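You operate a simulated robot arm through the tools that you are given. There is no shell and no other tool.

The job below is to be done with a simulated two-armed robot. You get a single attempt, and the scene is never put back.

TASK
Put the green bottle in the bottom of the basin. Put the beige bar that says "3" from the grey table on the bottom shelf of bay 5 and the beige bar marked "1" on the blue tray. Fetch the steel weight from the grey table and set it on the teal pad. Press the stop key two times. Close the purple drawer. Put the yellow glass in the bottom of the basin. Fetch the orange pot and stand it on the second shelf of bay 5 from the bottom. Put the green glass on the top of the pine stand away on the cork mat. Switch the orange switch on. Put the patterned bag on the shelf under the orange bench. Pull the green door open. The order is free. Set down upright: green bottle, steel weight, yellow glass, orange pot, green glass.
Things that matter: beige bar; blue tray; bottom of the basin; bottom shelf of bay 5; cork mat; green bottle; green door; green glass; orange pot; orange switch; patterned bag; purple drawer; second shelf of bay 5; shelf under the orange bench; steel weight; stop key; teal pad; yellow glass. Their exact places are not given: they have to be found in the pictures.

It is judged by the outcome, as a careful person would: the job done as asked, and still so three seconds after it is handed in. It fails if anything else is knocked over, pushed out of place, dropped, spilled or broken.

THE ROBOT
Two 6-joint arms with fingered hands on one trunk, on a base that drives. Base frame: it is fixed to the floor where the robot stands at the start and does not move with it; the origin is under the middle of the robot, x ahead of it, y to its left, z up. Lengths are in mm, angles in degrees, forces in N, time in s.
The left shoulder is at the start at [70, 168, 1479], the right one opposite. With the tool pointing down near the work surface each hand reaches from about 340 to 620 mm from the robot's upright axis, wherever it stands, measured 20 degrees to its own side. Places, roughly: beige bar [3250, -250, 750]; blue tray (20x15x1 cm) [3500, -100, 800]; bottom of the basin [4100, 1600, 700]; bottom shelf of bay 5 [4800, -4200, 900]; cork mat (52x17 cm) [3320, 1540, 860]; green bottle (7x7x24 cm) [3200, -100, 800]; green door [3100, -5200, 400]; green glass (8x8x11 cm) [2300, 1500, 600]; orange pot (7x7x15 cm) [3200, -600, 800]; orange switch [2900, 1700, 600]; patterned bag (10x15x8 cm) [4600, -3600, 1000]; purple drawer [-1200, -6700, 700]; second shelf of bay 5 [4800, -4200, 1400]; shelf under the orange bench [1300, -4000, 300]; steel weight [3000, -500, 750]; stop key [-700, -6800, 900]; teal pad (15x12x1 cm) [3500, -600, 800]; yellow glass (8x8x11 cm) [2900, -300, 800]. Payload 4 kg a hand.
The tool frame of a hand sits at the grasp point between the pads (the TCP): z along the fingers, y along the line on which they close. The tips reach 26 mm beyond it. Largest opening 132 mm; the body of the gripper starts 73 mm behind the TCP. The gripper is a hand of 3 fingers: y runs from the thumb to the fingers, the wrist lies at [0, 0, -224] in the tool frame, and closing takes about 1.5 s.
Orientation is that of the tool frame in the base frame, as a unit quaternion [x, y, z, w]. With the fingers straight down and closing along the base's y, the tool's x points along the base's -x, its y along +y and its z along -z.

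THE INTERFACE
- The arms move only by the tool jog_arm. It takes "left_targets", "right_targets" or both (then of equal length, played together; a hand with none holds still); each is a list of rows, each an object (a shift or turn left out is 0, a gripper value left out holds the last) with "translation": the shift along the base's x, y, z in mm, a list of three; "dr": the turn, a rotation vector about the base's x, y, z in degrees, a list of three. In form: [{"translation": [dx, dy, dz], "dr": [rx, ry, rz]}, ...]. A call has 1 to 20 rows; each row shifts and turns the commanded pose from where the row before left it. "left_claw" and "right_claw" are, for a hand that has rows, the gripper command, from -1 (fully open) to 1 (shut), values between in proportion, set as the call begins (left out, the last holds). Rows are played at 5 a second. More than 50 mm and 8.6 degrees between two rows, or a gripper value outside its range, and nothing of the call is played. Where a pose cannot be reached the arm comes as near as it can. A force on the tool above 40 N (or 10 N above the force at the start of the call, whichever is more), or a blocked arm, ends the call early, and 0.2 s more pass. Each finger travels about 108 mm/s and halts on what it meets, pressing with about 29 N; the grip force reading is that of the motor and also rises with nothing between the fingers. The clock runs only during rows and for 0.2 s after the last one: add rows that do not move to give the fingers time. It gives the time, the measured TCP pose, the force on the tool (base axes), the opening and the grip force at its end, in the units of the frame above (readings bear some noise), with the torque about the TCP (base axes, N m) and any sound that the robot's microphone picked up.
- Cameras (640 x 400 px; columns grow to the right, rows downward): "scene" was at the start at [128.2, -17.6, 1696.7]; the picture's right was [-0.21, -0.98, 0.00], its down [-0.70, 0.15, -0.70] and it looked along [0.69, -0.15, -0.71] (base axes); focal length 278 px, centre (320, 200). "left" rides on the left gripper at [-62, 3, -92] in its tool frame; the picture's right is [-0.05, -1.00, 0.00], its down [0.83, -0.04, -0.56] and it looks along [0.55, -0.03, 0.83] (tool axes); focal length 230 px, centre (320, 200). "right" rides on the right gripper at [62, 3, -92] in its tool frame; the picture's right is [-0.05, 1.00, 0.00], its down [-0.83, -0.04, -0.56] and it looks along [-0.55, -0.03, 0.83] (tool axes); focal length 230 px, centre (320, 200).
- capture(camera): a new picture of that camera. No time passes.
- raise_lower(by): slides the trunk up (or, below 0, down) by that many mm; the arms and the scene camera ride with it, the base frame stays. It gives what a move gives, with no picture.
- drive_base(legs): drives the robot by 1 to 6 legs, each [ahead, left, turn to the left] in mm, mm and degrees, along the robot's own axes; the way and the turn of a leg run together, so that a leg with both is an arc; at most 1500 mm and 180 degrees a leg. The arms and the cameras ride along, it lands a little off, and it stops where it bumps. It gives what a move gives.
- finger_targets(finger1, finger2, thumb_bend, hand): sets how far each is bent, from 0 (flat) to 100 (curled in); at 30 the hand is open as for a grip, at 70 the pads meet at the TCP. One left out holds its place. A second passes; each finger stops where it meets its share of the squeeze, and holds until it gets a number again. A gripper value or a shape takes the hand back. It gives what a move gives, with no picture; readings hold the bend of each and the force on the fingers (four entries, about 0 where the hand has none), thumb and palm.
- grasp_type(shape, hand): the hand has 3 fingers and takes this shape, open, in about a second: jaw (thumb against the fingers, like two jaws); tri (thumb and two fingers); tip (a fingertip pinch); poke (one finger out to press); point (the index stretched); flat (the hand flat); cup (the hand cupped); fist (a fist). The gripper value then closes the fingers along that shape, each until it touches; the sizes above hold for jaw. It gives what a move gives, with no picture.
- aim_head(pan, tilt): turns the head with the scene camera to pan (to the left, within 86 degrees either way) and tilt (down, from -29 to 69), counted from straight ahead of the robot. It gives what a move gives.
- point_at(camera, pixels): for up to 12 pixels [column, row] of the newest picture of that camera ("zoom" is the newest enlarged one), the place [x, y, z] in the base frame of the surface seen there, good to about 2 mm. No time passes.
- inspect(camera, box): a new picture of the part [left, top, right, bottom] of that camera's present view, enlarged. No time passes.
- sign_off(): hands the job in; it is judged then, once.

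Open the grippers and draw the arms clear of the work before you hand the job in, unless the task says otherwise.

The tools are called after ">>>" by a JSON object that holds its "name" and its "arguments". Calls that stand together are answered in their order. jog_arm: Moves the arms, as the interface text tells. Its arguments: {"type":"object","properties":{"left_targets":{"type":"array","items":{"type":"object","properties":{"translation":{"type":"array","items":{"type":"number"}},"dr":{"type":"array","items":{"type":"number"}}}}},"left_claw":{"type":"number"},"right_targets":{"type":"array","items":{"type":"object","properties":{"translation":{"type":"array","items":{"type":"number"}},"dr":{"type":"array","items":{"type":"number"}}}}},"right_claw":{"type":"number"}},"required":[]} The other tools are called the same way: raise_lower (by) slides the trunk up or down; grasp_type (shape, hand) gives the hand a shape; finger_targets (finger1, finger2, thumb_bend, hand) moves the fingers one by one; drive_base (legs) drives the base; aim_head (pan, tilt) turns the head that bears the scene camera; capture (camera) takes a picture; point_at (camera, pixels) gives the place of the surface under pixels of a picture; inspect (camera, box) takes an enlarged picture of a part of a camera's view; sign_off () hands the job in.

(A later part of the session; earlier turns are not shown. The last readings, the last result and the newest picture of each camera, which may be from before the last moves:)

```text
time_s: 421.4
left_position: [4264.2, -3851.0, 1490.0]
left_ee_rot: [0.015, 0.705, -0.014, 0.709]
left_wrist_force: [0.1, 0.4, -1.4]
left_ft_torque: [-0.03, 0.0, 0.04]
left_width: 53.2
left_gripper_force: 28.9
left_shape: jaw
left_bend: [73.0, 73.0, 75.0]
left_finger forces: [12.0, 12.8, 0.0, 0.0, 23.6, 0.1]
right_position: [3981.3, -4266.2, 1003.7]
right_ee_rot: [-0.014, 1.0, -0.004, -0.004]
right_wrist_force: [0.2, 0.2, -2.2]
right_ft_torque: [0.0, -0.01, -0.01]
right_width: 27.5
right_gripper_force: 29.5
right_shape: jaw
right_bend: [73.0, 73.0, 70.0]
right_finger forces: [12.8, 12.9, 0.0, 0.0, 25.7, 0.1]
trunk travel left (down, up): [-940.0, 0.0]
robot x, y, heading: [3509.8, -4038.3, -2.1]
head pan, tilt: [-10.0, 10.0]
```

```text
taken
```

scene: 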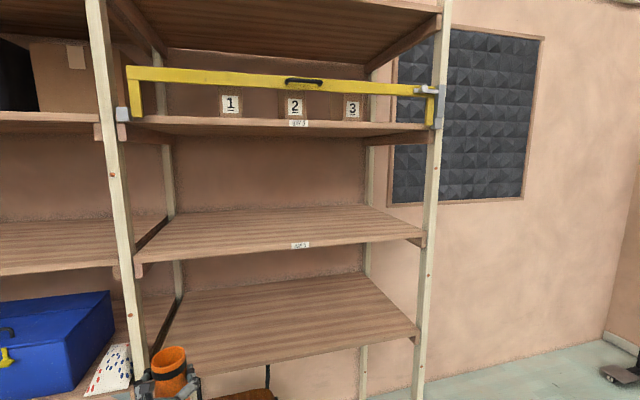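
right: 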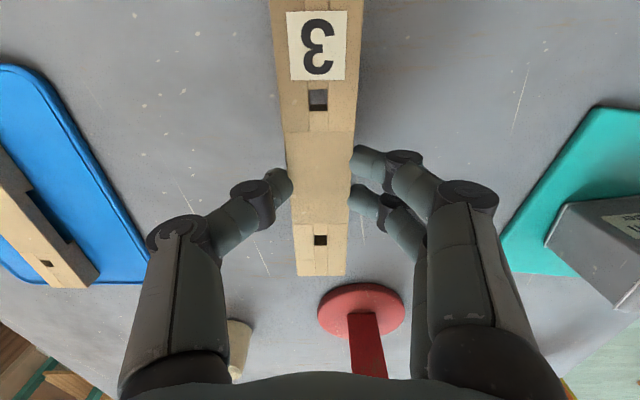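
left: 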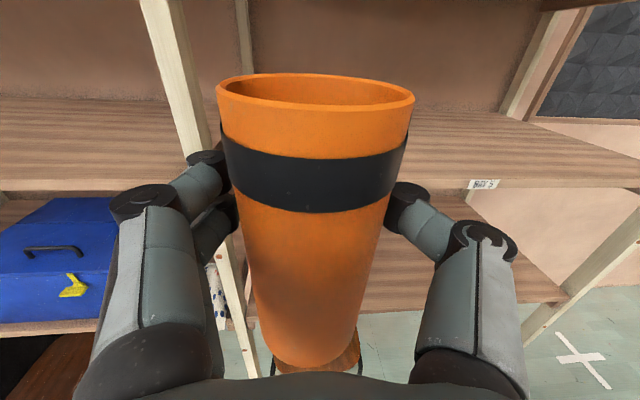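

The pot is level at z 1490. I drive ahead 190 mm with the heading corrected, then sideways right 256 mm in front of the bay.

>>> {"name": "drive_base", "arguments": {"legs": [[180, 0, 2.1], [0, -250, 0]]}}

>>> {"name": "capture", "arguments": {"camera": "left"}}

>>> {"name": "capture", "arguments": {"camera": "scene"}}

```text
time_s: 424.4
left_position: [4437.9, -4074.4, 1489.1]
left_ee_rot: [0.001, 0.705, -0.002, 0.709]
left_wrist_force: [0.3, 0.1, -2.2]
left_ft_torque: [-0.02, 0.0, -0.02]
left_width: 52.9
left_gripper_force: 29.0
left_shape: jaw
left_bend: [73.0, 73.0, 75.0]
left_finger forces: [12.1, 12.8, 0.0, 0.1, 23.6, 0.1]
right_position: [4171.6, -4502.8, 1004.3]
right_ee_rot: [-0.032, 0.999, -0.005, -0.005]
right_wrist_force: [0.2, 0.8, -2.1]
right_ft_torque: [-0.01, 0.01, -0.01]
right_width: 27.5
right_gripper_force: 29.0
right_shape: jaw
right_bend: [73.0, 73.0, 70.0]
right_finger forces: [12.8, 13.0, 0.0, 0.0, 25.7, 0.1]
trunk travel left (down, up): [-940.0, 0.0]
robot x, y, heading: [3691.8, -4293.5, 0.0]
head pan, tilt: [-10.0, 10.0]
```

```text
taken
```

left: 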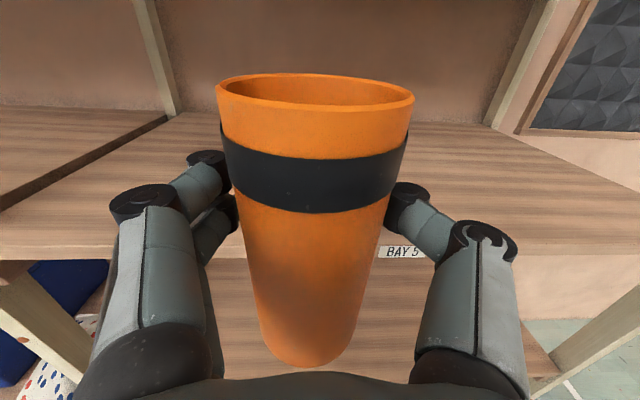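

```text
taken
```

scene: 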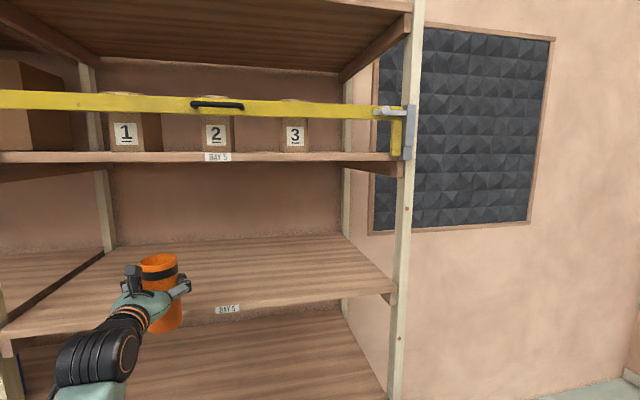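

All clear: pot at (4438,−4074), bottom ≈1391 above the shelf's 1363. I drive ahead 200 mm to bring it in over the shelf.

>>> {"name": "drive_base", "arguments": {"legs": [[200, 0, 0]]}}

>>> {"name": "capture", "arguments": {"camera": "left"}}

>>> {"name": "capture", "arguments": {"camera": "scene"}}

```text
time_s: 426.0
left_position: [4631.5, -4080.5, 1493.3]
left_ee_rot: [0.003, 0.704, -0.002, 0.71]
left_wrist_force: [0.5, 0.9, -1.4]
left_ft_torque: [-0.05, 0.02, -0.04]
left_width: 53.0
left_gripper_force: 28.6
left_shape: jaw
left_bend: [73.0, 73.0, 75.0]
left_finger forces: [12.1, 12.7, 0.1, 0.0, 23.5, 0.0]
right_position: [4367.4, -4506.5, 1005.5]
right_ee_rot: [-0.031, 1.0, -0.003, -0.004]
right_wrist_force: [-0.1, 0.3, -2.3]
right_ft_torque: [0.02, -0.05, -0.01]
right_width: 27.0
right_gripper_force: 28.9
right_shape: jaw
right_bend: [73.0, 73.0, 70.0]
right_finger forces: [12.8, 13.0, 0.0, 0.1, 25.8, 0.0]
trunk travel left (down, up): [-940.0, 0.0]
robot x, y, heading: [3890.7, -4295.1, -0.3]
head pan, tilt: [-10.0, 10.0]
```

```text
taken
```

left: 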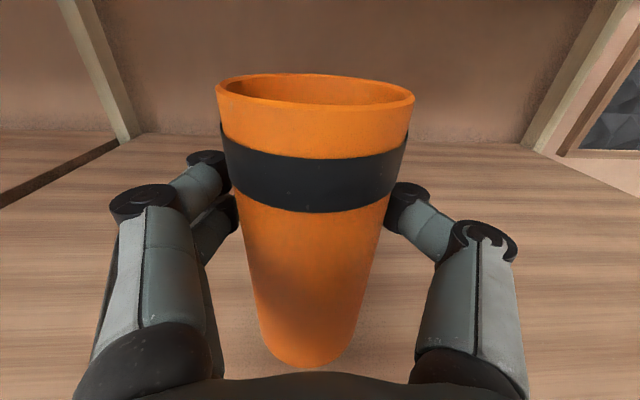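

```text
taken
```

scene: 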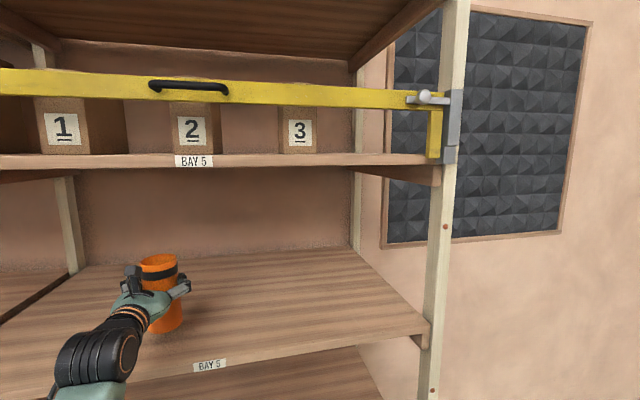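

The pot stands over the shelf. I move 20 mm deeper and lower it to just above the board.

>>> {"name": "jog_arm", "arguments": {"left_targets": [{"translation": [20, 0, -8]}, {"translation": [0, 0, -10]}, {"translation": [0, 0, -8]}, {}]}}

>>> {"name": "jog_arm", "arguments": {"left_targets": [{"translation": [0, 0, -2]}, {"translation": [0, 0, -1.5]}, {}]}}

```text
time_s: 427.0
left_position: [4657.2, -4079.3, 1464.0]
left_ee_rot: [0.003, 0.706, -0.002, 0.708]
left_wrist_force: [0.3, -0.6, -2.0]
left_ft_torque: [-0.02, 0.0, -0.01]
left_width: 53.3
left_gripper_force: 29.3
left_shape: jaw
left_bend: [73.0, 73.0, 75.0]
left_finger forces: [12.0, 12.7, 0.1, 0.0, 23.6, 0.1]
right_position: [4369.4, -4507.5, 1003.2]
right_ee_rot: [-0.031, 1.0, -0.003, -0.005]
right_wrist_force: [0.5, 0.4, -2.1]
right_ft_torque: [0.0, 0.0, -0.04]
right_width: 27.3
right_gripper_force: 29.1
right_shape: jaw
right_bend: [73.0, 73.0, 70.0]
right_finger forces: [12.8, 13.0, 0.1, 0.1, 25.9, 0.0]
trunk travel left (down, up): [-940.0, 0.0]
robot x, y, heading: [3889.9, -4295.2, -0.3]
head pan, tilt: [-10.0, 10.0]
```

```text
time_s: 427.8
left_position: [4657.9, -4080.3, 1461.5]
left_ee_rot: [0.003, 0.705, -0.002, 0.709]
left_wrist_force: [0.7, 1.8, -0.2]
left_ft_torque: [0.01, -0.02, 0.01]
left_width: 53.3
left_gripper_force: 28.1
left_shape: jaw
left_bend: [73.0, 73.0, 75.0]
left_finger forces: [12.4, 12.7, 0.0, 0.0, 23.6, 0.0]
right_position: [4369.5, -4507.6, 1005.6]
right_ee_rot: [-0.031, 0.999, -0.004, -0.005]
right_wrist_force: [-0.1, -0.6, -2.0]
right_ft_torque: [-0.02, -0.01, 0.01]
right_width: 27.3
right_gripper_force: 28.8
right_shape: jaw
right_bend: [73.0, 73.0, 70.0]
right_finger forces: [12.8, 13.0, 0.0, 0.0, 25.8, 0.0]
trunk travel left (down, up): [-940.0, 0.0]
robot x, y, heading: [3890.1, -4295.6, -0.4]
head pan, tilt: [-10.0, 10.0]
```

Contact begins (−0.2 N of 2). One more millimetre, then I open the hand.

>>> {"name": "jog_arm", "arguments": {"left_targets": [{"translation": [0, 0, -1]}, {}]}}

>>> {"name": "jog_arm", "arguments": {"left_targets": [{}, {}, {}, {}, {}, {}, {}], "left_claw": -1}}

>>> {"name": "capture", "arguments": {"camera": "left"}}

```text
time_s: 428.4
left_position: [4656.9, -4080.3, 1460.8]
left_ee_rot: [0.003, 0.705, -0.002, 0.709]
left_wrist_force: [2.0, 0.3, 1.9]
left_ft_torque: [0.03, 0.02, 0.0]
left_width: 53.1
left_gripper_force: 29.4
left_shape: jaw
left_bend: [73.0, 73.0, 75.0]
left_finger forces: [13.2, 12.4, 0.1, 0.0, 23.8, 0.0]
right_position: [4367.1, -4506.2, 1004.9]
right_ee_rot: [-0.03, 1.0, -0.003, -0.006]
right_wrist_force: [-0.2, -0.2, -1.7]
right_ft_torque: [-0.01, 0.03, 0.02]
right_width: 27.3
right_gripper_force: 28.3
right_shape: jaw
right_bend: [73.0, 73.0, 70.0]
right_finger forces: [12.8, 13.0, 0.1, 0.0, 25.8, 0.0]
trunk travel left (down, up): [-940.0, 0.0]
robot x, y, heading: [3888.1, -4293.6, -0.2]
head pan, tilt: [-10.0, 10.0]
```

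```text
time_s: 430.0
left_position: [4656.7, -4079.9, 1460.3]
left_ee_rot: [0.003, 0.705, -0.002, 0.709]
left_wrist_force: [0.1, -0.5, -0.1]
left_ft_torque: [0.01, 0.04, -0.02]
left_width: 132.0
left_gripper_force: 0.0
left_shape: jaw
left_bend: [30.0, 30.0, 30.0]
left_finger forces: [0.1, 0.0, 0.0, 0.1, 0.1, 0.0]
right_position: [4370.5, -4506.3, 1004.7]
right_ee_rot: [-0.03, 1.0, -0.004, -0.005]
right_wrist_force: [-0.3, 0.7, -2.4]
right_ft_torque: [-0.02, 0.0, 0.0]
right_width: 27.1
right_gripper_force: 28.8
right_shape: jaw
right_bend: [73.0, 73.0, 70.0]
right_finger forces: [12.8, 12.9, 0.0, 0.0, 25.8, 0.1]
trunk travel left (down, up): [-940.0, 0.0]
robot x, y, heading: [3888.9, -4294.3, -0.4]
head pan, tilt: [-10.0, 10.0]
```

```text
taken
```

left: 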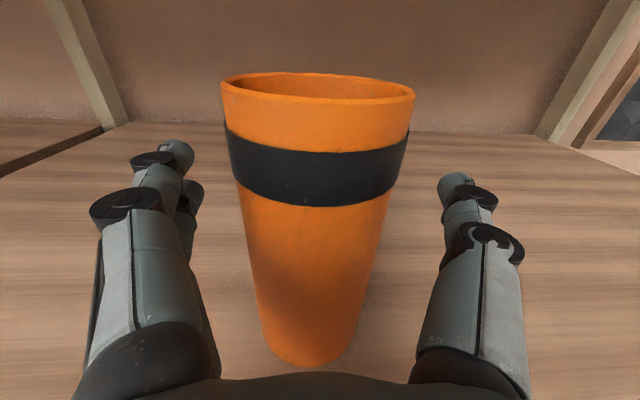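

The pot stands free. I draw the left hand straight back 70 mm with the arm, then back the base off.

>>> {"name": "jog_arm", "arguments": {"left_targets": [{"translation": [-25, 0, 0]}, {"translation": [-25, 0, 0]}, {"translation": [-25, 0, 0]}]}}

>>> {"name": "drive_base", "arguments": {"legs": [[-200, 0, 0]]}}

>>> {"name": "capture", "arguments": {"camera": "scene"}}

```text
time_s: 430.8
left_position: [4582.6, -4080.2, 1459.9]
left_ee_rot: [0.003, 0.705, -0.002, 0.709]
left_wrist_force: [0.3, -0.7, -0.6]
left_ft_torque: [0.02, 0.0, 0.02]
left_width: 131.8
left_gripper_force: 0.1
left_shape: jaw
left_bend: [30.0, 30.0, 30.0]
left_finger forces: [0.0, 0.0, 0.0, 0.0, 0.0, 0.1]
right_position: [4369.9, -4506.7, 1004.3]
right_ee_rot: [-0.031, 1.0, -0.003, -0.004]
right_wrist_force: [0.8, 0.6, -1.8]
right_ft_torque: [0.01, 0.02, 0.0]
right_width: 27.2
right_gripper_force: 29.1
right_shape: jaw
right_bend: [73.0, 73.0, 70.0]
right_finger forces: [12.7, 12.9, 0.1, 0.0, 25.8, 0.0]
trunk travel left (down, up): [-940.0, 0.0]
robot x, y, heading: [3889.4, -4292.7, -0.1]
head pan, tilt: [-10.0, 10.0]
```

```text
time_s: 432.4
left_position: [4391.1, -4081.2, 1456.5]
left_ee_rot: [0.005, 0.707, -0.004, 0.707]
left_wrist_force: [-0.1, -0.6, -0.2]
left_ft_torque: [0.0, -0.03, 0.01]
left_width: 131.7
left_gripper_force: 0.0
left_shape: jaw
left_bend: [30.0, 30.0, 30.0]
left_finger forces: [0.1, 0.0, 0.0, 0.0, 0.0, 0.0]
right_position: [4173.5, -4508.9, 1001.5]
right_ee_rot: [-0.028, 1.0, -0.004, -0.005]
right_wrist_force: [0.8, 0.8, -1.9]
right_ft_torque: [0.0, 0.02, -0.01]
right_width: 27.4
right_gripper_force: 29.2
right_shape: jaw
right_bend: [73.0, 73.0, 70.0]
right_finger forces: [12.8, 13.1, 0.0, 0.1, 25.8, 0.0]
trunk travel left (down, up): [-940.0, 0.0]
robot x, y, heading: [3691.8, -4294.1, -0.5]
head pan, tilt: [-10.0, 10.0]
```

```text
taken
```

scene: 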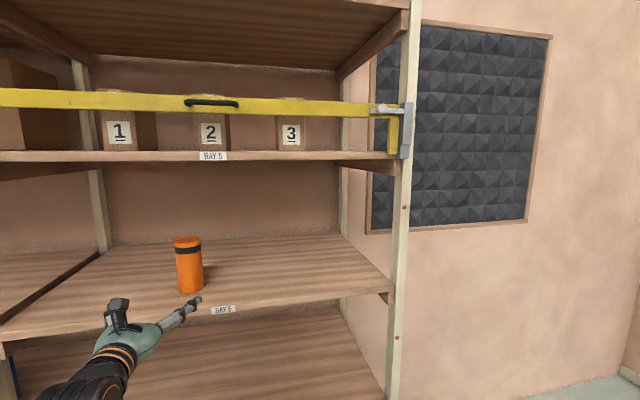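

The orange pot stands on the second shelf. Now I turn the right hand 90° about the vertical so the bar lies parallel to the shelf edge.

>>> {"name": "jog_arm", "arguments": {"right_targets": [{"dr": [0, 0, -8.3]}, {"dr": [0, 0, -8.3]}, {"dr": [0, 0, -8.3]}, {"dr": [0, 0, -8.3]}, {"dr": [0, 0, -8.3]}, {"dr": [0, 0, -8.3]}]}}

```text
time_s: 433.8
left_position: [4385.8, -4082.1, 1461.0]
left_ee_rot: [0.005, 0.705, -0.003, 0.709]
left_wrist_force: [0.1, 0.5, 0.0]
left_ft_torque: [-0.01, 0.0, -0.02]
left_width: 132.2
left_gripper_force: 0.0
left_shape: jaw
left_bend: [30.0, 30.0, 30.0]
left_finger forces: [0.0, 0.0, 0.1, 0.0, 0.0, 0.0]
right_position: [4169.9, -4508.5, 1004.5]
right_ee_rot: [0.397, 0.918, -0.003, -0.005]
right_wrist_force: [0.4, -1.3, -2.0]
right_ft_torque: [0.0, -0.01, 0.0]
right_width: 27.1
right_gripper_force: 29.9
right_shape: jaw
right_bend: [73.0, 73.0, 70.0]
right_finger forces: [12.9, 13.0, 0.1, 0.1, 25.8, 0.1]
trunk travel left (down, up): [-940.0, 0.0]
robot x, y, heading: [3692.9, -4296.3, -0.2]
head pan, tilt: [-10.0, 10.0]
```

It turns freely; I finish the quarter turn.

>>> {"name": "jog_arm", "arguments": {"right_targets": [{"dr": [0, 0, -7.2]}, {"dr": [0, 0, -7.2]}, {"dr": [0, 0, -7.2]}, {"dr": [0, 0, -7.2]}, {"dr": [0, 0, -7.2]}, {"dr": [0, 0, -7.2]}, {}]}}

>>> {"name": "capture", "arguments": {"camera": "right"}}

```text
time_s: 435.4
left_position: [4384.9, -4082.6, 1460.5]
left_ee_rot: [0.004, 0.706, -0.004, 0.708]
left_wrist_force: [0.8, 0.3, 0.6]
left_ft_torque: [0.03, 0.02, 0.01]
left_width: 131.9
left_gripper_force: 0.0
left_shape: jaw
left_bend: [30.0, 30.0, 30.0]
left_finger forces: [0.1, 0.0, 0.0, 0.0, 0.0, 0.0]
right_position: [4170.3, -4508.1, 1003.7]
right_ee_rot: [0.705, 0.709, 0.0, -0.006]
right_wrist_force: [0.0, 0.2, -2.2]
right_ft_torque: [-0.01, 0.03, 0.01]
right_width: 27.1
right_gripper_force: 29.1
right_shape: jaw
right_bend: [73.0, 73.0, 70.0]
right_finger forces: [12.8, 12.9, 0.0, 0.0, 25.9, 0.1]
trunk travel left (down, up): [-940.0, 0.0]
robot x, y, heading: [3687.5, -4289.7, -0.5]
head pan, tilt: [-10.0, 10.0]
```

```text
taken
```

right: 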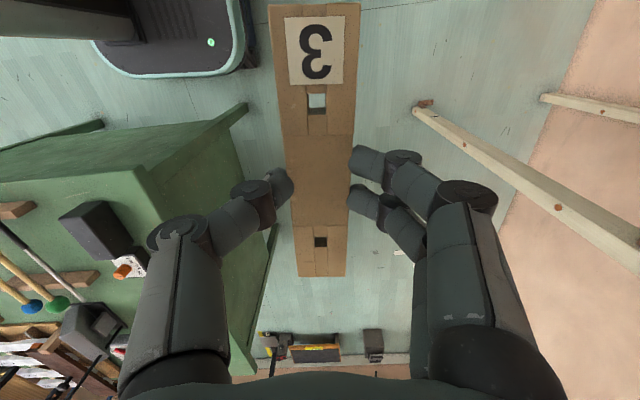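

The bar is now parallel to the shelf (label end toward +y). Before entering, I look at the right arm itself to see how high the forearm runs behind the wrist.

>>> {"name": "jog_arm", "arguments": {"right_targets": [{"translation": [30, 0, 0]}, {"translation": [30, 0, 0]}, {"translation": [30, 0, 0]}, {"translation": [30, 0, 0]}]}}

>>> {"name": "aim_head", "arguments": {"pan": -30, "tilt": 50}}

>>> {"name": "capture", "arguments": {"camera": "scene"}}

```text
time_s: 436.4
left_position: [4387.0, -4082.0, 1458.5]
left_ee_rot: [0.004, 0.706, -0.003, 0.708]
left_wrist_force: [0.1, 0.0, -0.9]
left_ft_torque: [-0.01, -0.07, -0.02]
left_width: 132.2
left_gripper_force: 0.1
left_shape: jaw
left_bend: [30.0, 30.0, 30.0]
left_finger forces: [0.0, 0.0, 0.1, 0.0, 0.0, 0.0]
right_position: [4289.4, -4508.5, 1002.7]
right_ee_rot: [0.706, 0.709, -0.001, -0.007]
right_wrist_force: [0.2, -0.4, -2.2]
right_ft_torque: [-0.01, -0.01, -0.01]
right_width: 27.3
right_gripper_force: 28.9
right_shape: jaw
right_bend: [73.0, 73.0, 70.0]
right_finger forces: [13.0, 13.1, 0.1, 0.0, 25.9, 0.1]
trunk travel left (down, up): [-940.0, 0.0]
robot x, y, heading: [3695.9, -4292.8, -0.5]
head pan, tilt: [-10.0, 10.0]
```

```text
time_s: 437.4
left_position: [4383.9, -4081.8, 1459.7]
left_ee_rot: [0.005, 0.706, -0.004, 0.709]
left_wrist_force: [0.0, -0.4, 0.2]
left_ft_torque: [-0.01, -0.01, 0.0]
left_width: 131.8
left_gripper_force: 0.1
left_shape: jaw
left_bend: [30.0, 30.0, 30.0]
left_finger forces: [0.0, 0.1, 0.1, 0.0, 0.0, 0.1]
right_position: [4289.4, -4508.6, 1004.0]
right_ee_rot: [0.705, 0.709, -0.001, -0.007]
right_wrist_force: [0.5, -0.6, -2.3]
right_ft_torque: [-0.01, -0.02, 0.03]
right_width: 27.3
right_gripper_force: 29.2
right_shape: jaw
right_bend: [73.0, 73.0, 70.0]
right_finger forces: [12.9, 13.1, 0.0, 0.1, 26.0, 0.0]
trunk travel left (down, up): [-940.0, 0.0]
robot x, y, heading: [3688.8, -4293.0, -0.6]
head pan, tilt: [-30.0, 50.0]
```

```text
taken
```

scene: 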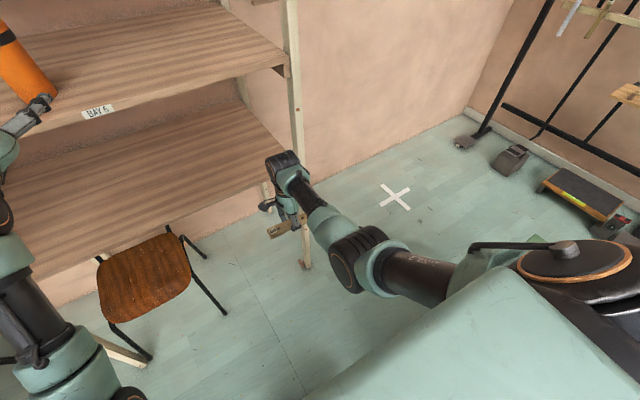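

I measure points along the arm: wrist drum (283,160), forearm (312,205), elbow (358,245), upper arm (430,272).

>>> {"name": "point_at", "arguments": {"camera": "scene", "pixels": [[283, 158], [300, 185], [318, 212], [335, 232], [358, 240], [350, 265], [400, 262], [430, 270], [480, 262], [575, 262], [280, 230]]}}

```text
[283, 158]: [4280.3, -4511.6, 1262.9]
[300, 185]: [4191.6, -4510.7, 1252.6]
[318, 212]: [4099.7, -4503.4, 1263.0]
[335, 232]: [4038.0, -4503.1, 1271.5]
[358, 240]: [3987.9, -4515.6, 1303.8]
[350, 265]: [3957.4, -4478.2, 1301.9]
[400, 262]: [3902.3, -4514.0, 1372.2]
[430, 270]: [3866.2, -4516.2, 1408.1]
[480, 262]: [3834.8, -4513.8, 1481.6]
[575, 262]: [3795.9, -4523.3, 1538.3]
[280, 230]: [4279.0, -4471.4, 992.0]
```

The forearm runs nearly level (top ≈1263), so it passes well under the second shelf. First I must take the left hand out of the pot's way: lower it and turn it to point down again.

>>> {"name": "jog_arm", "arguments": {"left_targets": [{"translation": [-11, 0, -44]}, {"translation": [-11, 0, -44]}, {"translation": [-11, 0, -44]}, {"translation": [-11, 0, -44]}, {"translation": [-11, 0, -44]}, {"translation": [-11, 0, -43]}]}}

>>> {"name": "jog_arm", "arguments": {"left_targets": [{"translation": [-14, 0, -15], "dr": [0, 8.2, 0]}, {"translation": [-14, 0, -15], "dr": [0, 8.2, 0]}, {"translation": [-14, 0, -15], "dr": [0, 8.2, 0]}, {"translation": [-14, 0, -15], "dr": [0, 8.2, 0]}, {"translation": [-14, 0, -15], "dr": [0, 8.2, 0]}, {"translation": [-14, 0, -15], "dr": [0, 8.2, 0]}, {"translation": [-14, 0, -15], "dr": [0, 8.2, 0]}, {"translation": [-14, 0, -15], "dr": [0, 8.2, 0]}, {"translation": [-14, 0, -15], "dr": [0, 8.2, 0]}, {"translation": [-14, 0, -15], "dr": [0, 8.2, 0]}, {"translation": [-14, 0, -15], "dr": [0, 7.9, 0]}]}}

```text
time_s: 438.8
left_position: [4320.8, -4081.2, 1193.6]
left_ee_rot: [0.005, 0.705, -0.003, 0.709]
left_wrist_force: [0.4, 0.4, 0.4]
left_ft_torque: [0.0, -0.02, 0.0]
left_width: 132.0
left_gripper_force: 0.1
left_shape: jaw
left_bend: [30.0, 30.0, 30.0]
left_finger forces: [0.1, 0.1, 0.1, 0.1, 0.0, 0.1]
right_position: [4289.6, -4509.1, 1003.7]
right_ee_rot: [0.705, 0.709, 0.0, -0.005]
right_wrist_force: [0.8, 0.4, -2.1]
right_ft_torque: [0.01, 0.01, 0.01]
right_width: 27.0
right_gripper_force: 29.4
right_shape: jaw
right_bend: [73.0, 73.0, 70.0]
right_finger forces: [12.8, 13.1, 0.0, 0.1, 25.9, 0.0]
trunk travel left (down, up): [-940.0, 0.0]
robot x, y, heading: [3692.1, -4293.2, -0.3]
head pan, tilt: [-30.0, 50.0]
```

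```text
time_s: 441.2
left_position: [4166.8, -4081.7, 1033.1]
left_ee_rot: [0.0, 1.0, -0.006, 0.002]
left_wrist_force: [0.0, 0.0, 0.5]
left_ft_torque: [-0.02, -0.01, -0.01]
left_width: 131.9
left_gripper_force: 0.1
left_shape: jaw
left_bend: [30.0, 30.0, 30.0]
left_finger forces: [0.0, 0.0, 0.0, 0.0, 0.0, 0.0]
right_position: [4289.4, -4508.2, 1004.0]
right_ee_rot: [0.705, 0.709, 0.0, -0.006]
right_wrist_force: [0.7, -0.9, -1.2]
right_ft_torque: [0.02, -0.01, -0.01]
right_width: 27.1
right_gripper_force: 29.1
right_shape: jaw
right_bend: [73.0, 73.0, 70.0]
right_finger forces: [12.8, 13.1, 0.0, 0.0, 25.9, 0.1]
trunk travel left (down, up): [-940.0, 0.0]
robot x, y, heading: [3694.3, -4295.2, -0.5]
head pan, tilt: [-30.0, 50.0]
```

Left hand is down and I pull it back 90 mm. Then I drive ahead so the bar comes in over the bottom shelf (bar bottom ≈977, shelf 943).

>>> {"name": "jog_arm", "arguments": {"left_targets": [{"translation": [-45, 2, 0]}, {"translation": [-45, 2, 0]}]}}

>>> {"name": "drive_base", "arguments": {"legs": [[330, 0, 0]]}}

>>> {"name": "capture", "arguments": {"camera": "right"}}

>>> {"name": "capture", "arguments": {"camera": "scene"}}

```text
time_s: 441.8
left_position: [4073.8, -4078.7, 1033.6]
left_ee_rot: [0.0, 1.0, -0.006, 0.004]
left_wrist_force: [-0.3, -1.1, -0.1]
left_ft_torque: [0.01, 0.01, 0.0]
left_width: 132.1
left_gripper_force: 0.1
left_shape: jaw
left_bend: [30.0, 30.0, 30.0]
left_finger forces: [0.0, 0.0, 0.0, 0.0, 0.0, 0.1]
right_position: [4287.9, -4509.1, 1005.5]
right_ee_rot: [0.706, 0.708, 0.0, -0.006]
right_wrist_force: [0.1, -0.2, -1.8]
right_ft_torque: [0.04, -0.03, 0.01]
right_width: 27.0
right_gripper_force: 29.3
right_shape: jaw
right_bend: [73.0, 73.0, 70.0]
right_finger forces: [12.7, 13.1, 0.1, 0.0, 26.0, 0.0]
trunk travel left (down, up): [-940.0, 0.0]
robot x, y, heading: [3690.7, -4296.2, -0.5]
head pan, tilt: [-30.0, 50.0]
```

```text
time_s: 444.0
left_position: [4405.0, -4081.9, 1032.8]
left_ee_rot: [0.002, 1.0, -0.007, 0.003]
left_wrist_force: [0.1, -0.1, 1.2]
left_ft_torque: [-0.01, 0.0, 0.03]
left_width: 131.9
left_gripper_force: 0.1
left_shape: jaw
left_bend: [30.0, 30.0, 30.0]
left_finger forces: [0.1, 0.0, 0.0, 0.0, 0.1, 0.1]
right_position: [4618.3, -4515.0, 1005.8]
right_ee_rot: [0.706, 0.708, 0.0, -0.006]
right_wrist_force: [-0.4, 0.0, -1.7]
right_ft_torque: [-0.02, -0.02, -0.04]
right_width: 27.4
right_gripper_force: 29.0
right_shape: jaw
right_bend: [73.0, 73.0, 70.0]
right_finger forces: [12.8, 13.0, 0.0, 0.1, 25.9, 0.0]
trunk travel left (down, up): [-940.0, 0.0]
robot x, y, heading: [4021.2, -4295.8, -0.9]
head pan, tilt: [-30.0, 50.0]
```

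```text
taken
```

right: 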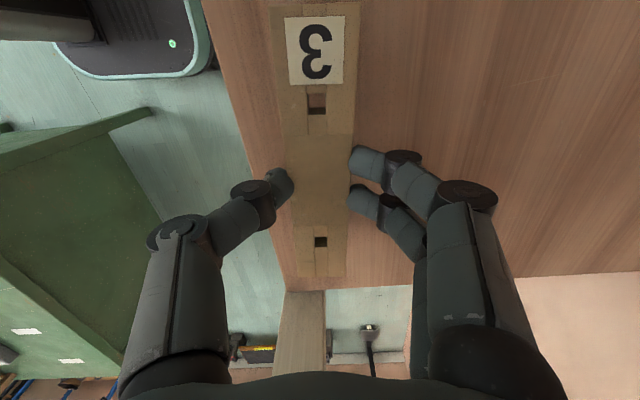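

```text
taken
```

scene: 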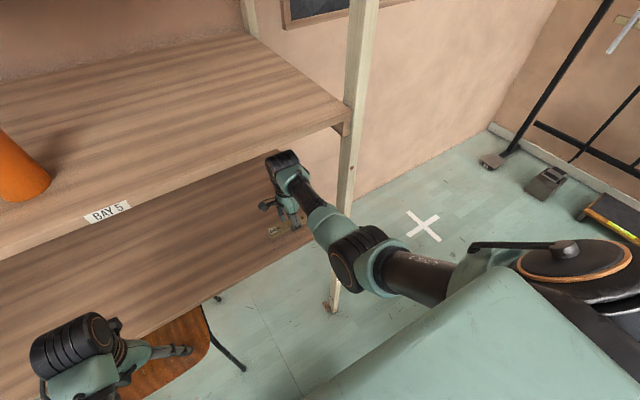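

The bar is over the bottom shelf, 34 mm inside its edge and clear of the right post. I go 20 mm deeper and lower to z≈975.

>>> {"name": "jog_arm", "arguments": {"right_targets": [{"translation": [20, 10, 0]}, {"translation": [0, 0, -15]}, {"translation": [0, 0, -12]}, {"translation": [0, 0, -3]}, {}]}}

>>> {"name": "jog_arm", "arguments": {"right_targets": [{"translation": [0, 0, -1.5]}, {"translation": [0, 0, -1.5]}, {"translation": [0, 0, -1]}, {}]}}

```text
time_s: 445.2
left_position: [4406.5, -4081.5, 1032.9]
left_ee_rot: [0.002, 1.0, -0.005, 0.003]
left_wrist_force: [-0.6, 0.0, 0.4]
left_ft_torque: [0.02, -0.03, -0.02]
left_width: 131.4
left_gripper_force: 0.0
left_shape: jaw
left_bend: [30.0, 30.0, 30.0]
left_finger forces: [0.0, 0.0, 0.0, 0.0, 0.0, 0.1]
right_position: [4640.4, -4504.8, 974.6]
right_ee_rot: [0.707, 0.708, 0.001, -0.006]
right_wrist_force: [1.2, 0.1, -1.6]
right_ft_torque: [-0.03, 0.03, 0.0]
right_width: 26.9
right_gripper_force: 29.2
right_shape: jaw
right_bend: [73.0, 73.0, 70.0]
right_finger forces: [12.8, 13.1, 0.1, 0.0, 25.9, 0.0]
trunk travel left (down, up): [-940.0, 0.0]
robot x, y, heading: [4025.3, -4298.8, -1.0]
head pan, tilt: [-30.0, 50.0]
```

```text
time_s: 446.2
left_position: [4407.9, -4082.0, 1032.3]
left_ee_rot: [0.002, 1.0, -0.005, 0.003]
left_wrist_force: [-0.6, 0.8, -0.4]
left_ft_torque: [-0.03, 0.01, 0.0]
left_width: 131.9
left_gripper_force: 0.0
left_shape: jaw
left_bend: [30.0, 30.0, 30.0]
left_finger forces: [0.0, 0.1, 0.1, 0.0, 0.0, 0.0]
right_position: [4640.2, -4505.6, 969.2]
right_ee_rot: [0.706, 0.708, 0.001, -0.005]
right_wrist_force: [0.0, 0.3, 1.0]
right_ft_torque: [0.04, -0.03, 0.0]
right_width: 26.9
right_gripper_force: 28.6
right_shape: jaw
right_bend: [73.0, 73.0, 70.0]
right_finger forces: [12.9, 13.0, 0.0, 0.0, 26.3, 0.1]
trunk travel left (down, up): [-940.0, 0.0]
robot x, y, heading: [4024.5, -4297.1, -0.6]
head pan, tilt: [-30.0, 50.0]
```

Contact is felt (+1.0 N). I open the right hand slightly and lift away.

>>> {"name": "jog_arm", "arguments": {"right_targets": [{}, {}, {}, {}], "right_claw": 0.1}}

>>> {"name": "jog_arm", "arguments": {"right_targets": [{"translation": [0, 0, 10]}, {"translation": [0, 0, 20]}, {"translation": [0, 0, 20]}]}}

>>> {"name": "capture", "arguments": {"camera": "right"}}

```text
time_s: 447.2
left_position: [4407.8, -4082.3, 1033.5]
left_ee_rot: [0.001, 1.0, -0.006, 0.002]
left_wrist_force: [-0.2, -0.3, -0.3]
left_ft_torque: [0.04, -0.02, 0.01]
left_width: 131.7
left_gripper_force: 0.0
left_shape: jaw
left_bend: [30.0, 30.0, 30.0]
left_finger forces: [0.0, 0.0, 0.1, 0.1, 0.1, 0.0]
right_position: [4640.9, -4504.7, 969.7]
right_ee_rot: [0.706, 0.708, -0.001, -0.007]
right_wrist_force: [-0.2, -0.5, 0.1]
right_ft_torque: [0.0, -0.01, 0.03]
right_width: 58.7
right_gripper_force: 0.0
right_shape: jaw
right_bend: [73.0, 73.0, 70.0]
right_finger forces: [0.1, 0.0, 0.0, 0.0, 0.1, 0.1]
trunk travel left (down, up): [-940.0, 0.0]
robot x, y, heading: [4023.2, -4295.6, -0.8]
head pan, tilt: [-30.0, 50.0]
```

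```text
time_s: 448.0
left_position: [4406.8, -4083.0, 1033.8]
left_ee_rot: [0.002, 1.0, -0.007, 0.003]
left_wrist_force: [0.2, 0.7, 0.3]
left_ft_torque: [-0.05, 0.02, 0.02]
left_width: 131.7
left_gripper_force: 0.1
left_shape: jaw
left_bend: [30.0, 30.0, 30.0]
left_finger forces: [0.0, 0.0, 0.1, 0.0, 0.0, 0.0]
right_position: [4637.8, -4505.6, 1020.2]
right_ee_rot: [0.706, 0.708, -0.001, -0.007]
right_wrist_force: [-0.1, 0.2, 0.4]
right_ft_torque: [0.0, 0.02, -0.01]
right_width: 58.7
right_gripper_force: 0.1
right_shape: jaw
right_bend: [73.0, 73.0, 70.0]
right_finger forces: [0.0, 0.1, 0.0, 0.0, 0.0, 0.0]
trunk travel left (down, up): [-940.0, 0.0]
robot x, y, heading: [4023.7, -4297.3, -0.4]
head pan, tilt: [-30.0, 50.0]
```

```text
taken
```

right: 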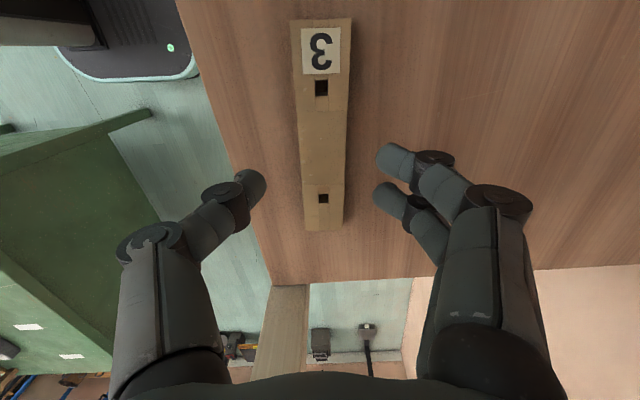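

Bar "3" lies on the bottom shelf of bay 5. I back away and look at the patterned bag in bay 4.

>>> {"name": "drive_base", "arguments": {"legs": [[-340, 0, 0.5]]}}

>>> {"name": "aim_head", "arguments": {"pan": 30, "tilt": 28}}

>>> {"name": "capture", "arguments": {"camera": "scene"}}

>>> {"name": "inspect", "arguments": {"camera": "scene", "box": [200, 130, 440, 300]}}

```text
time_s: 450.3
left_position: [4064.9, -4075.7, 1031.2]
left_ee_rot: [-0.006, 1.0, -0.006, 0.002]
left_wrist_force: [-0.1, 0.5, 0.2]
left_ft_torque: [0.0, -0.01, 0.02]
left_width: 131.9
left_gripper_force: 0.0
left_shape: jaw
left_bend: [30.0, 30.0, 30.0]
left_finger forces: [0.0, 0.1, 0.1, 0.0, 0.0, 0.0]
right_position: [4301.8, -4494.2, 1018.5]
right_ee_rot: [0.702, 0.712, -0.001, -0.008]
right_wrist_force: [-0.3, -0.4, -0.5]
right_ft_torque: [0.04, 0.02, 0.02]
right_width: 58.6
right_gripper_force: 0.1
right_shape: jaw
right_bend: [73.0, 73.0, 70.0]
right_finger forces: [0.0, 0.0, 0.1, 0.0, 0.0, 0.0]
trunk travel left (down, up): [-940.0, 0.0]
robot x, y, heading: [3679.1, -4299.0, 0.4]
head pan, tilt: [-30.0, 50.0]
```

```text
time_s: 451.6
left_position: [4062.9, -4075.4, 1032.5]
left_ee_rot: [-0.005, 1.0, -0.007, 0.003]
left_wrist_force: [0.9, 0.6, 0.4]
left_ft_torque: [0.0, -0.01, 0.01]
left_width: 132.0
left_gripper_force: 0.1
left_shape: jaw
left_bend: [30.0, 30.0, 30.0]
left_finger forces: [0.0, 0.0, 0.0, 0.1, 0.0, 0.0]
right_position: [4300.6, -4494.7, 1020.1]
right_ee_rot: [0.702, 0.712, 0.0, -0.006]
right_wrist_force: [-0.2, 0.3, -0.1]
right_ft_torque: [0.02, 0.01, 0.01]
right_width: 58.9
right_gripper_force: 0.1
right_shape: jaw
right_bend: [73.0, 73.0, 70.0]
right_finger forces: [0.0, 0.1, 0.1, 0.0, 0.0, 0.1]
trunk travel left (down, up): [-940.0, 0.0]
robot x, y, heading: [3682.4, -4292.6, 0.6]
head pan, tilt: [30.0, 28.0]
```

```text
taken
```

scene: 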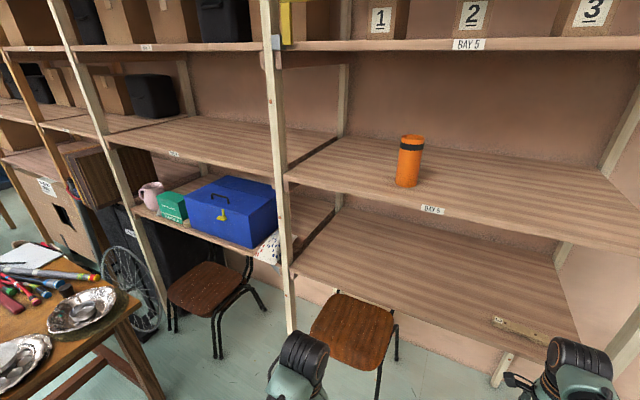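

```text
2.35 times, centred on (320, 215) of scene
```

zoom: 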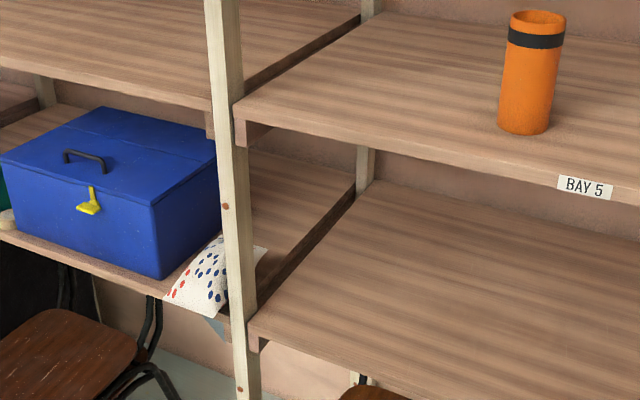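

The bag (white with dots) sits at the front right end of bay 4's bottom shelf, between the blue case and the post. I bring the right hand back to its normal yaw and closer in, then side-step left so the left hand faces the bag.

>>> {"name": "jog_arm", "arguments": {"right_targets": [{"translation": [-12, 0, 0], "dr": [0, 0, 8.2]}, {"translation": [-12, 0, 0], "dr": [0, 0, 8.2]}, {"translation": [-12, 0, 0], "dr": [0, 0, 8.2]}, {"translation": [-12, 0, 0], "dr": [0, 0, 8.2]}, {"translation": [-12, 0, 0], "dr": [0, 0, 8.2]}, {"translation": [-12, 0, 0], "dr": [0, 0, 8.2]}, {"translation": [-12, 0, 0], "dr": [0, 0, 8.2]}, {"translation": [-12, 0, 0], "dr": [0, 0, 8.2]}, {"translation": [-12, 0, 0], "dr": [0, 0, 8.2]}, {"translation": [-12, 0, 0], "dr": [0, 0, 8.2]}, {"translation": [-12, 0, 0], "dr": [0, 0, 8]}]}}

>>> {"name": "drive_base", "arguments": {"legs": [[0, 480, 0]]}}

>>> {"name": "aim_head", "arguments": {"pan": 10, "tilt": 35}}

>>> {"name": "capture", "arguments": {"camera": "scene"}}

>>> {"name": "inspect", "arguments": {"camera": "scene", "box": [240, 120, 400, 240]}}

```text
time_s: 454.0
left_position: [4061.9, -4074.6, 1032.4]
left_ee_rot: [-0.005, 1.0, -0.006, 0.004]
left_wrist_force: [1.2, -0.2, -0.1]
left_ft_torque: [-0.01, 0.02, 0.01]
left_width: 131.9
left_gripper_force: 0.2
left_shape: jaw
left_bend: [30.0, 30.0, 30.0]
left_finger forces: [0.1, 0.0, 0.0, 0.1, 0.0, 0.0]
right_position: [4166.9, -4493.3, 1020.7]
right_ee_rot: [-0.009, 1.0, -0.004, -0.005]
right_wrist_force: [-0.7, 0.2, -0.2]
right_ft_torque: [0.01, -0.01, -0.01]
right_width: 59.0
right_gripper_force: 0.1
right_shape: jaw
right_bend: [73.0, 73.0, 70.0]
right_finger forces: [0.1, 0.1, 0.1, 0.0, 0.1, 0.0]
trunk travel left (down, up): [-940.0, 0.0]
robot x, y, heading: [3680.1, -4296.3, 0.2]
head pan, tilt: [30.0, 28.0]
```

```text
time_s: 456.8
left_position: [4061.1, -3596.8, 1032.0]
left_ee_rot: [-0.005, 1.0, -0.006, 0.004]
left_wrist_force: [-0.2, 0.0, -0.1]
left_ft_torque: [0.01, 0.02, 0.02]
left_width: 132.0
left_gripper_force: 0.0
left_shape: jaw
left_bend: [30.0, 30.0, 30.0]
left_finger forces: [0.0, 0.1, 0.0, 0.1, 0.0, 0.0]
right_position: [4165.7, -4014.9, 1021.3]
right_ee_rot: [-0.007, 1.0, -0.003, -0.004]
right_wrist_force: [-0.2, -1.0, 0.0]
right_ft_torque: [0.01, 0.0, -0.01]
right_width: 59.1
right_gripper_force: 0.1
right_shape: jaw
right_bend: [73.0, 73.0, 70.0]
right_finger forces: [0.0, 0.1, 0.1, 0.0, 0.0, 0.0]
trunk travel left (down, up): [-940.0, 0.0]
robot x, y, heading: [3679.5, -3814.0, 0.3]
head pan, tilt: [30.0, 28.0]
```

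```text
time_s: 457.6
left_position: [4060.9, -3595.5, 1032.5]
left_ee_rot: [-0.006, 1.0, -0.006, 0.003]
left_wrist_force: [0.0, -0.5, 0.0]
left_ft_torque: [0.02, 0.01, 0.0]
left_width: 131.9
left_gripper_force: 0.1
left_shape: jaw
left_bend: [30.0, 30.0, 30.0]
left_finger forces: [0.0, 0.1, 0.0, 0.1, 0.0, 0.1]
right_position: [4165.1, -4014.5, 1021.4]
right_ee_rot: [-0.007, 1.0, -0.004, -0.004]
right_wrist_force: [-0.5, 0.5, -0.2]
right_ft_torque: [-0.03, 0.0, -0.04]
right_width: 58.9
right_gripper_force: 0.0
right_shape: jaw
right_bend: [73.0, 73.0, 70.0]
right_finger forces: [0.1, 0.1, 0.0, 0.0, 0.0, 0.0]
trunk travel left (down, up): [-940.0, 0.0]
robot x, y, heading: [3678.6, -3814.1, 0.3]
head pan, tilt: [10.0, 35.0]
```

```text
taken
```

scene: 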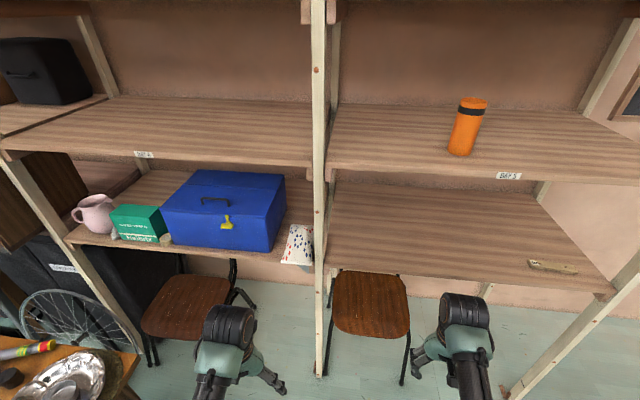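

```text
3.33 times, centred on (320, 180) of scene
```

zoom: 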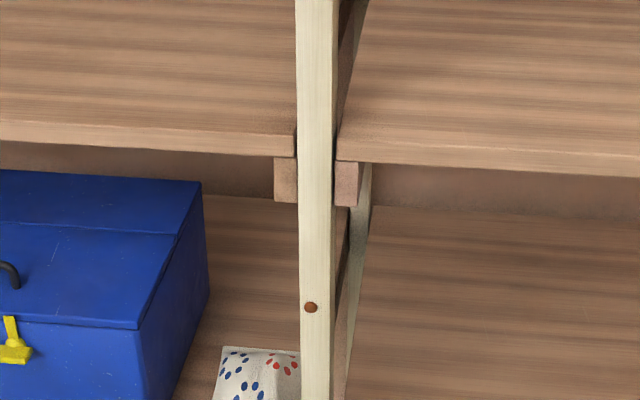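

The bag is at (298,243). I zoom in on it and measure.

>>> {"name": "inspect", "arguments": {"camera": "scene", "box": [255, 205, 345, 285]}}

>>> {"name": "point_at", "arguments": {"camera": "zoom", "pixels": [[250, 180], [290, 160], [370, 165], [300, 220], [350, 220], [240, 300], [380, 310], [300, 300], [200, 330], [395, 200], [220, 250], [330, 370]]}}

```text
5.00 times, centred on (300, 245) of scene
```

zoom: 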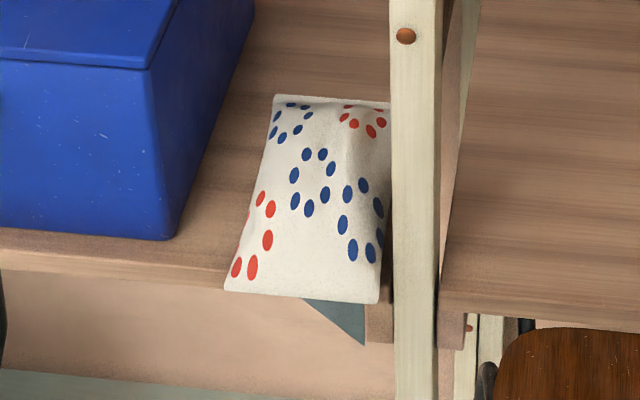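

```text
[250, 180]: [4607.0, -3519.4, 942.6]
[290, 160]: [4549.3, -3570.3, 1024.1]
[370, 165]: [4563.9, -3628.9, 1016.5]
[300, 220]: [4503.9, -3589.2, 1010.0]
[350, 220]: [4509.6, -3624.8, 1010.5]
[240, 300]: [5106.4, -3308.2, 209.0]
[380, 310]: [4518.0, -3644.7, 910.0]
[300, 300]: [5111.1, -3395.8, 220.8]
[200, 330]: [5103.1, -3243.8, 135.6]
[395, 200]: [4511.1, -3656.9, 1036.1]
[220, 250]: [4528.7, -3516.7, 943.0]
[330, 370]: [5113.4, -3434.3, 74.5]
```

I query more points over the bag's surface and edges.

>>> {"name": "point_at", "arguments": {"camera": "zoom", "pixels": [[230, 287], [300, 290], [372, 298], [278, 102], [320, 130], [345, 112], [385, 108], [262, 200], [300, 250], [340, 270], [380, 230], [330, 190]]}}

>>> {"name": "capture", "arguments": {"camera": "left"}}

```text
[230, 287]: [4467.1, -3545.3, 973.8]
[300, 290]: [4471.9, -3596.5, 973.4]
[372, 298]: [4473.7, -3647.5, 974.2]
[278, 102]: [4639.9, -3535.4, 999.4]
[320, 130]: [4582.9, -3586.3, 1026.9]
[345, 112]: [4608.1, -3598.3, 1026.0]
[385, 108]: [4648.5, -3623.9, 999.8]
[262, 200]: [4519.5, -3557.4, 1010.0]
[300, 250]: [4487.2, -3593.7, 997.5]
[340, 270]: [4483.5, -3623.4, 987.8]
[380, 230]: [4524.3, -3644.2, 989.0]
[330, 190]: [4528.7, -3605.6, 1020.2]
```

```text
taken
```

left: 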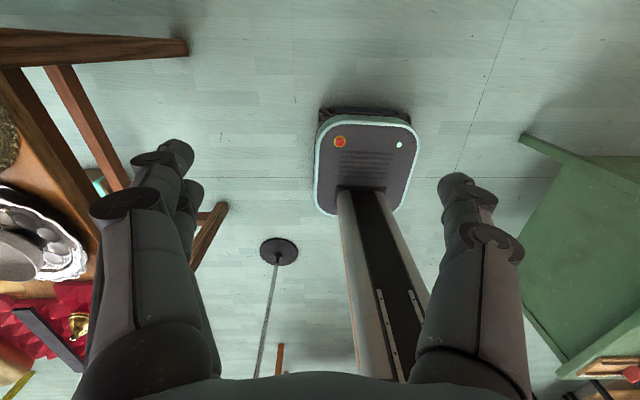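

The bag spans x 4467–4645, y −3540..−3648, z 943–1027, close to the post on its right. I measure the post's left face and the blue case's right side exactly.

>>> {"name": "inspect", "arguments": {"camera": "scene", "box": [255, 205, 345, 285]}}

>>> {"name": "point_at", "arguments": {"camera": "zoom", "pixels": [[393, 60], [394, 150], [395, 250], [436, 150], [436, 250], [180, 200], [200, 150], [240, 60], [165, 235], [450, 150], [465, 80], [410, 20]]}}

```text
5.00 times, centred on (300, 245) of scene
```

zoom: 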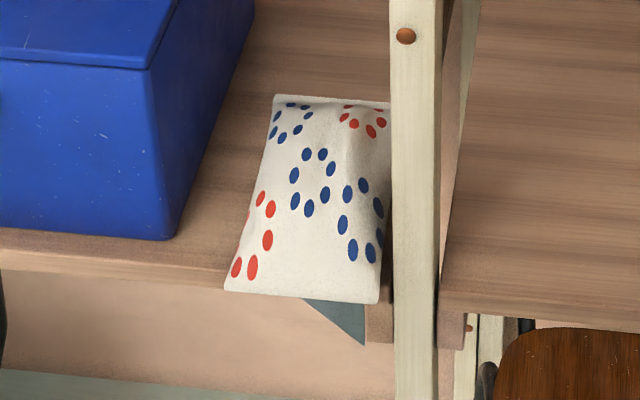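

```text
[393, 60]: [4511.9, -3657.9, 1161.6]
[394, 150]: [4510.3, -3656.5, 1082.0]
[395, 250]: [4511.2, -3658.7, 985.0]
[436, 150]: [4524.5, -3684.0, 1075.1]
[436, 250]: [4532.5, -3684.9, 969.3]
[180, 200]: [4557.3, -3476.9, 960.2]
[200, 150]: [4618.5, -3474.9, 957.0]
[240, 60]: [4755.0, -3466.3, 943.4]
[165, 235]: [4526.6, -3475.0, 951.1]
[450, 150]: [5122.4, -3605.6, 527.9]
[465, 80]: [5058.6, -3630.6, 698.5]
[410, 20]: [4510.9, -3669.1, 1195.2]
```

The post's left face is at y≈−3657, x from 4511 back. I check how deep the post is by sampling its right side face.

>>> {"name": "point_at", "arguments": {"camera": "zoom", "pixels": [[430, 120], [434, 120], [438, 120], [441, 120], [444, 120], [447, 120], [450, 120], [455, 120], [440, 200], [443, 200], [446, 200]]}}

```text
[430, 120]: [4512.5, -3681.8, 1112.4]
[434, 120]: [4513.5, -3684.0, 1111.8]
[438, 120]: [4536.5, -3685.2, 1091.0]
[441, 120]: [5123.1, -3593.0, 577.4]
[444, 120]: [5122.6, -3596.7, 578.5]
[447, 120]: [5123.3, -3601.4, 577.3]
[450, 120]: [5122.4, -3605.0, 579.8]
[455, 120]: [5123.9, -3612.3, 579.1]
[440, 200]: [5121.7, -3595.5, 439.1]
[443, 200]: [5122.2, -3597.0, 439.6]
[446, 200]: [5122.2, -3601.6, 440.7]
```

The post is only about 35 mm deep (x 4511–4545). I also measure the bracket under the second shelf beside the post, since the wrist passes below it.

>>> {"name": "inspect", "arguments": {"camera": "scene", "box": [290, 145, 350, 195]}}

>>> {"name": "point_at", "arguments": {"camera": "zoom", "pixels": [[100, 100], [100, 140], [180, 150], [200, 190], [215, 190], [190, 215], [60, 150], [240, 190], [180, 120], [195, 230]]}}

```text
8.00 times, centred on (320, 170) of scene
```

zoom: 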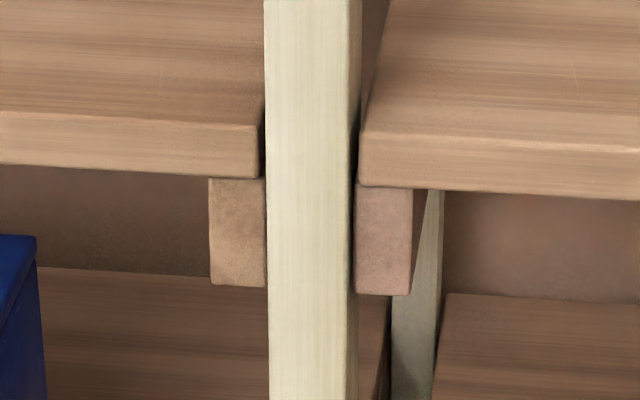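

```text
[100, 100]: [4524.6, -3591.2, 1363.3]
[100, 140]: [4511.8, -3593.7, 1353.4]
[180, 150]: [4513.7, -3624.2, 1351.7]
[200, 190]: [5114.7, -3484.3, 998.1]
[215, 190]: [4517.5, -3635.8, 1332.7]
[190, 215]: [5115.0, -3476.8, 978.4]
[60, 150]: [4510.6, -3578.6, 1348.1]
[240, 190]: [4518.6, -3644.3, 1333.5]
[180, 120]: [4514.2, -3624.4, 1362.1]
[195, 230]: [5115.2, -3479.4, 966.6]
```

Bracket: y −3634..−3655, bottom ≈1300. My plan: enter with the hand at y≈−3572, z≈1056, narrowed to 80 mm, pass the post, then open and lower over the bag. First I drive ahead 290 and left 24.

>>> {"name": "drive_base", "arguments": {"legs": [[285, 24, -0.3]]}}

>>> {"name": "jog_arm", "arguments": {"left_targets": [{"translation": [30, 0, 5]}, {"translation": [30, 0, 9]}, {"translation": [20, 0, 9]}, {}], "left_claw": -0.2}}

>>> {"name": "capture", "arguments": {"camera": "scene"}}

```text
time_s: 459.6
left_position: [4340.1, -3572.4, 1032.9]
left_ee_rot: [-0.002, 1.0, -0.005, 0.003]
left_wrist_force: [0.7, -0.4, 0.3]
left_ft_torque: [0.01, -0.01, 0.01]
left_width: 132.1
left_gripper_force: 0.0
left_shape: jaw
left_bend: [30.0, 30.0, 30.0]
left_finger forces: [0.1, 0.0, 0.0, 0.0, 0.0, 0.1]
right_position: [4444.2, -3992.6, 1021.1]
right_ee_rot: [-0.006, 1.0, -0.005, -0.004]
right_wrist_force: [-0.1, -0.5, 0.3]
right_ft_torque: [0.02, 0.02, -0.01]
right_width: 59.0
right_gripper_force: 0.2
right_shape: jaw
right_bend: [73.0, 73.0, 70.0]
right_finger forces: [0.1, 0.0, 0.0, 0.0, 0.0, 0.0]
trunk travel left (down, up): [-940.0, 0.0]
robot x, y, heading: [3957.7, -3792.0, -0.3]
head pan, tilt: [10.0, 35.0]
```

```text
time_s: 460.6
left_position: [4421.1, -3572.4, 1057.6]
left_ee_rot: [-0.003, 1.0, -0.007, 0.003]
left_wrist_force: [0.9, 0.7, 0.2]
left_ft_torque: [0.01, 0.0, 0.04]
left_width: 80.0
left_gripper_force: 0.1
left_shape: jaw
left_bend: [71.0, 71.0, 71.0]
left_finger forces: [0.1, 0.2, 0.0, 0.1, 0.0, 0.0]
right_position: [4444.3, -3993.7, 1021.0]
right_ee_rot: [-0.006, 1.0, -0.004, -0.004]
right_wrist_force: [-0.8, 0.5, -0.5]
right_ft_torque: [0.03, 0.0, 0.01]
right_width: 58.6
right_gripper_force: 0.0
right_shape: jaw
right_bend: [73.0, 73.0, 70.0]
right_finger forces: [0.0, 0.0, 0.1, 0.1, 0.0, 0.1]
trunk travel left (down, up): [-940.0, 0.0]
robot x, y, heading: [3958.1, -3792.9, -0.1]
head pan, tilt: [10.0, 35.0]
```

```text
taken
```

scene: 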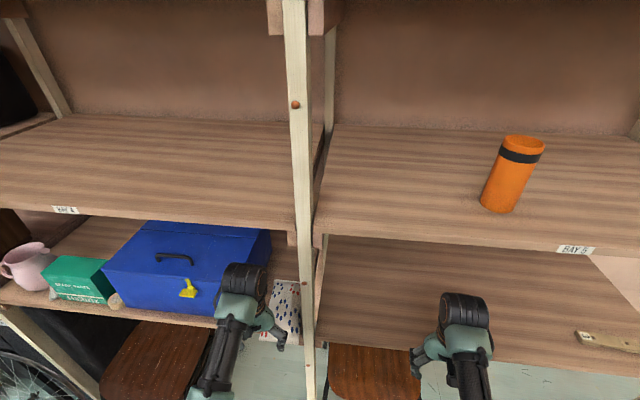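

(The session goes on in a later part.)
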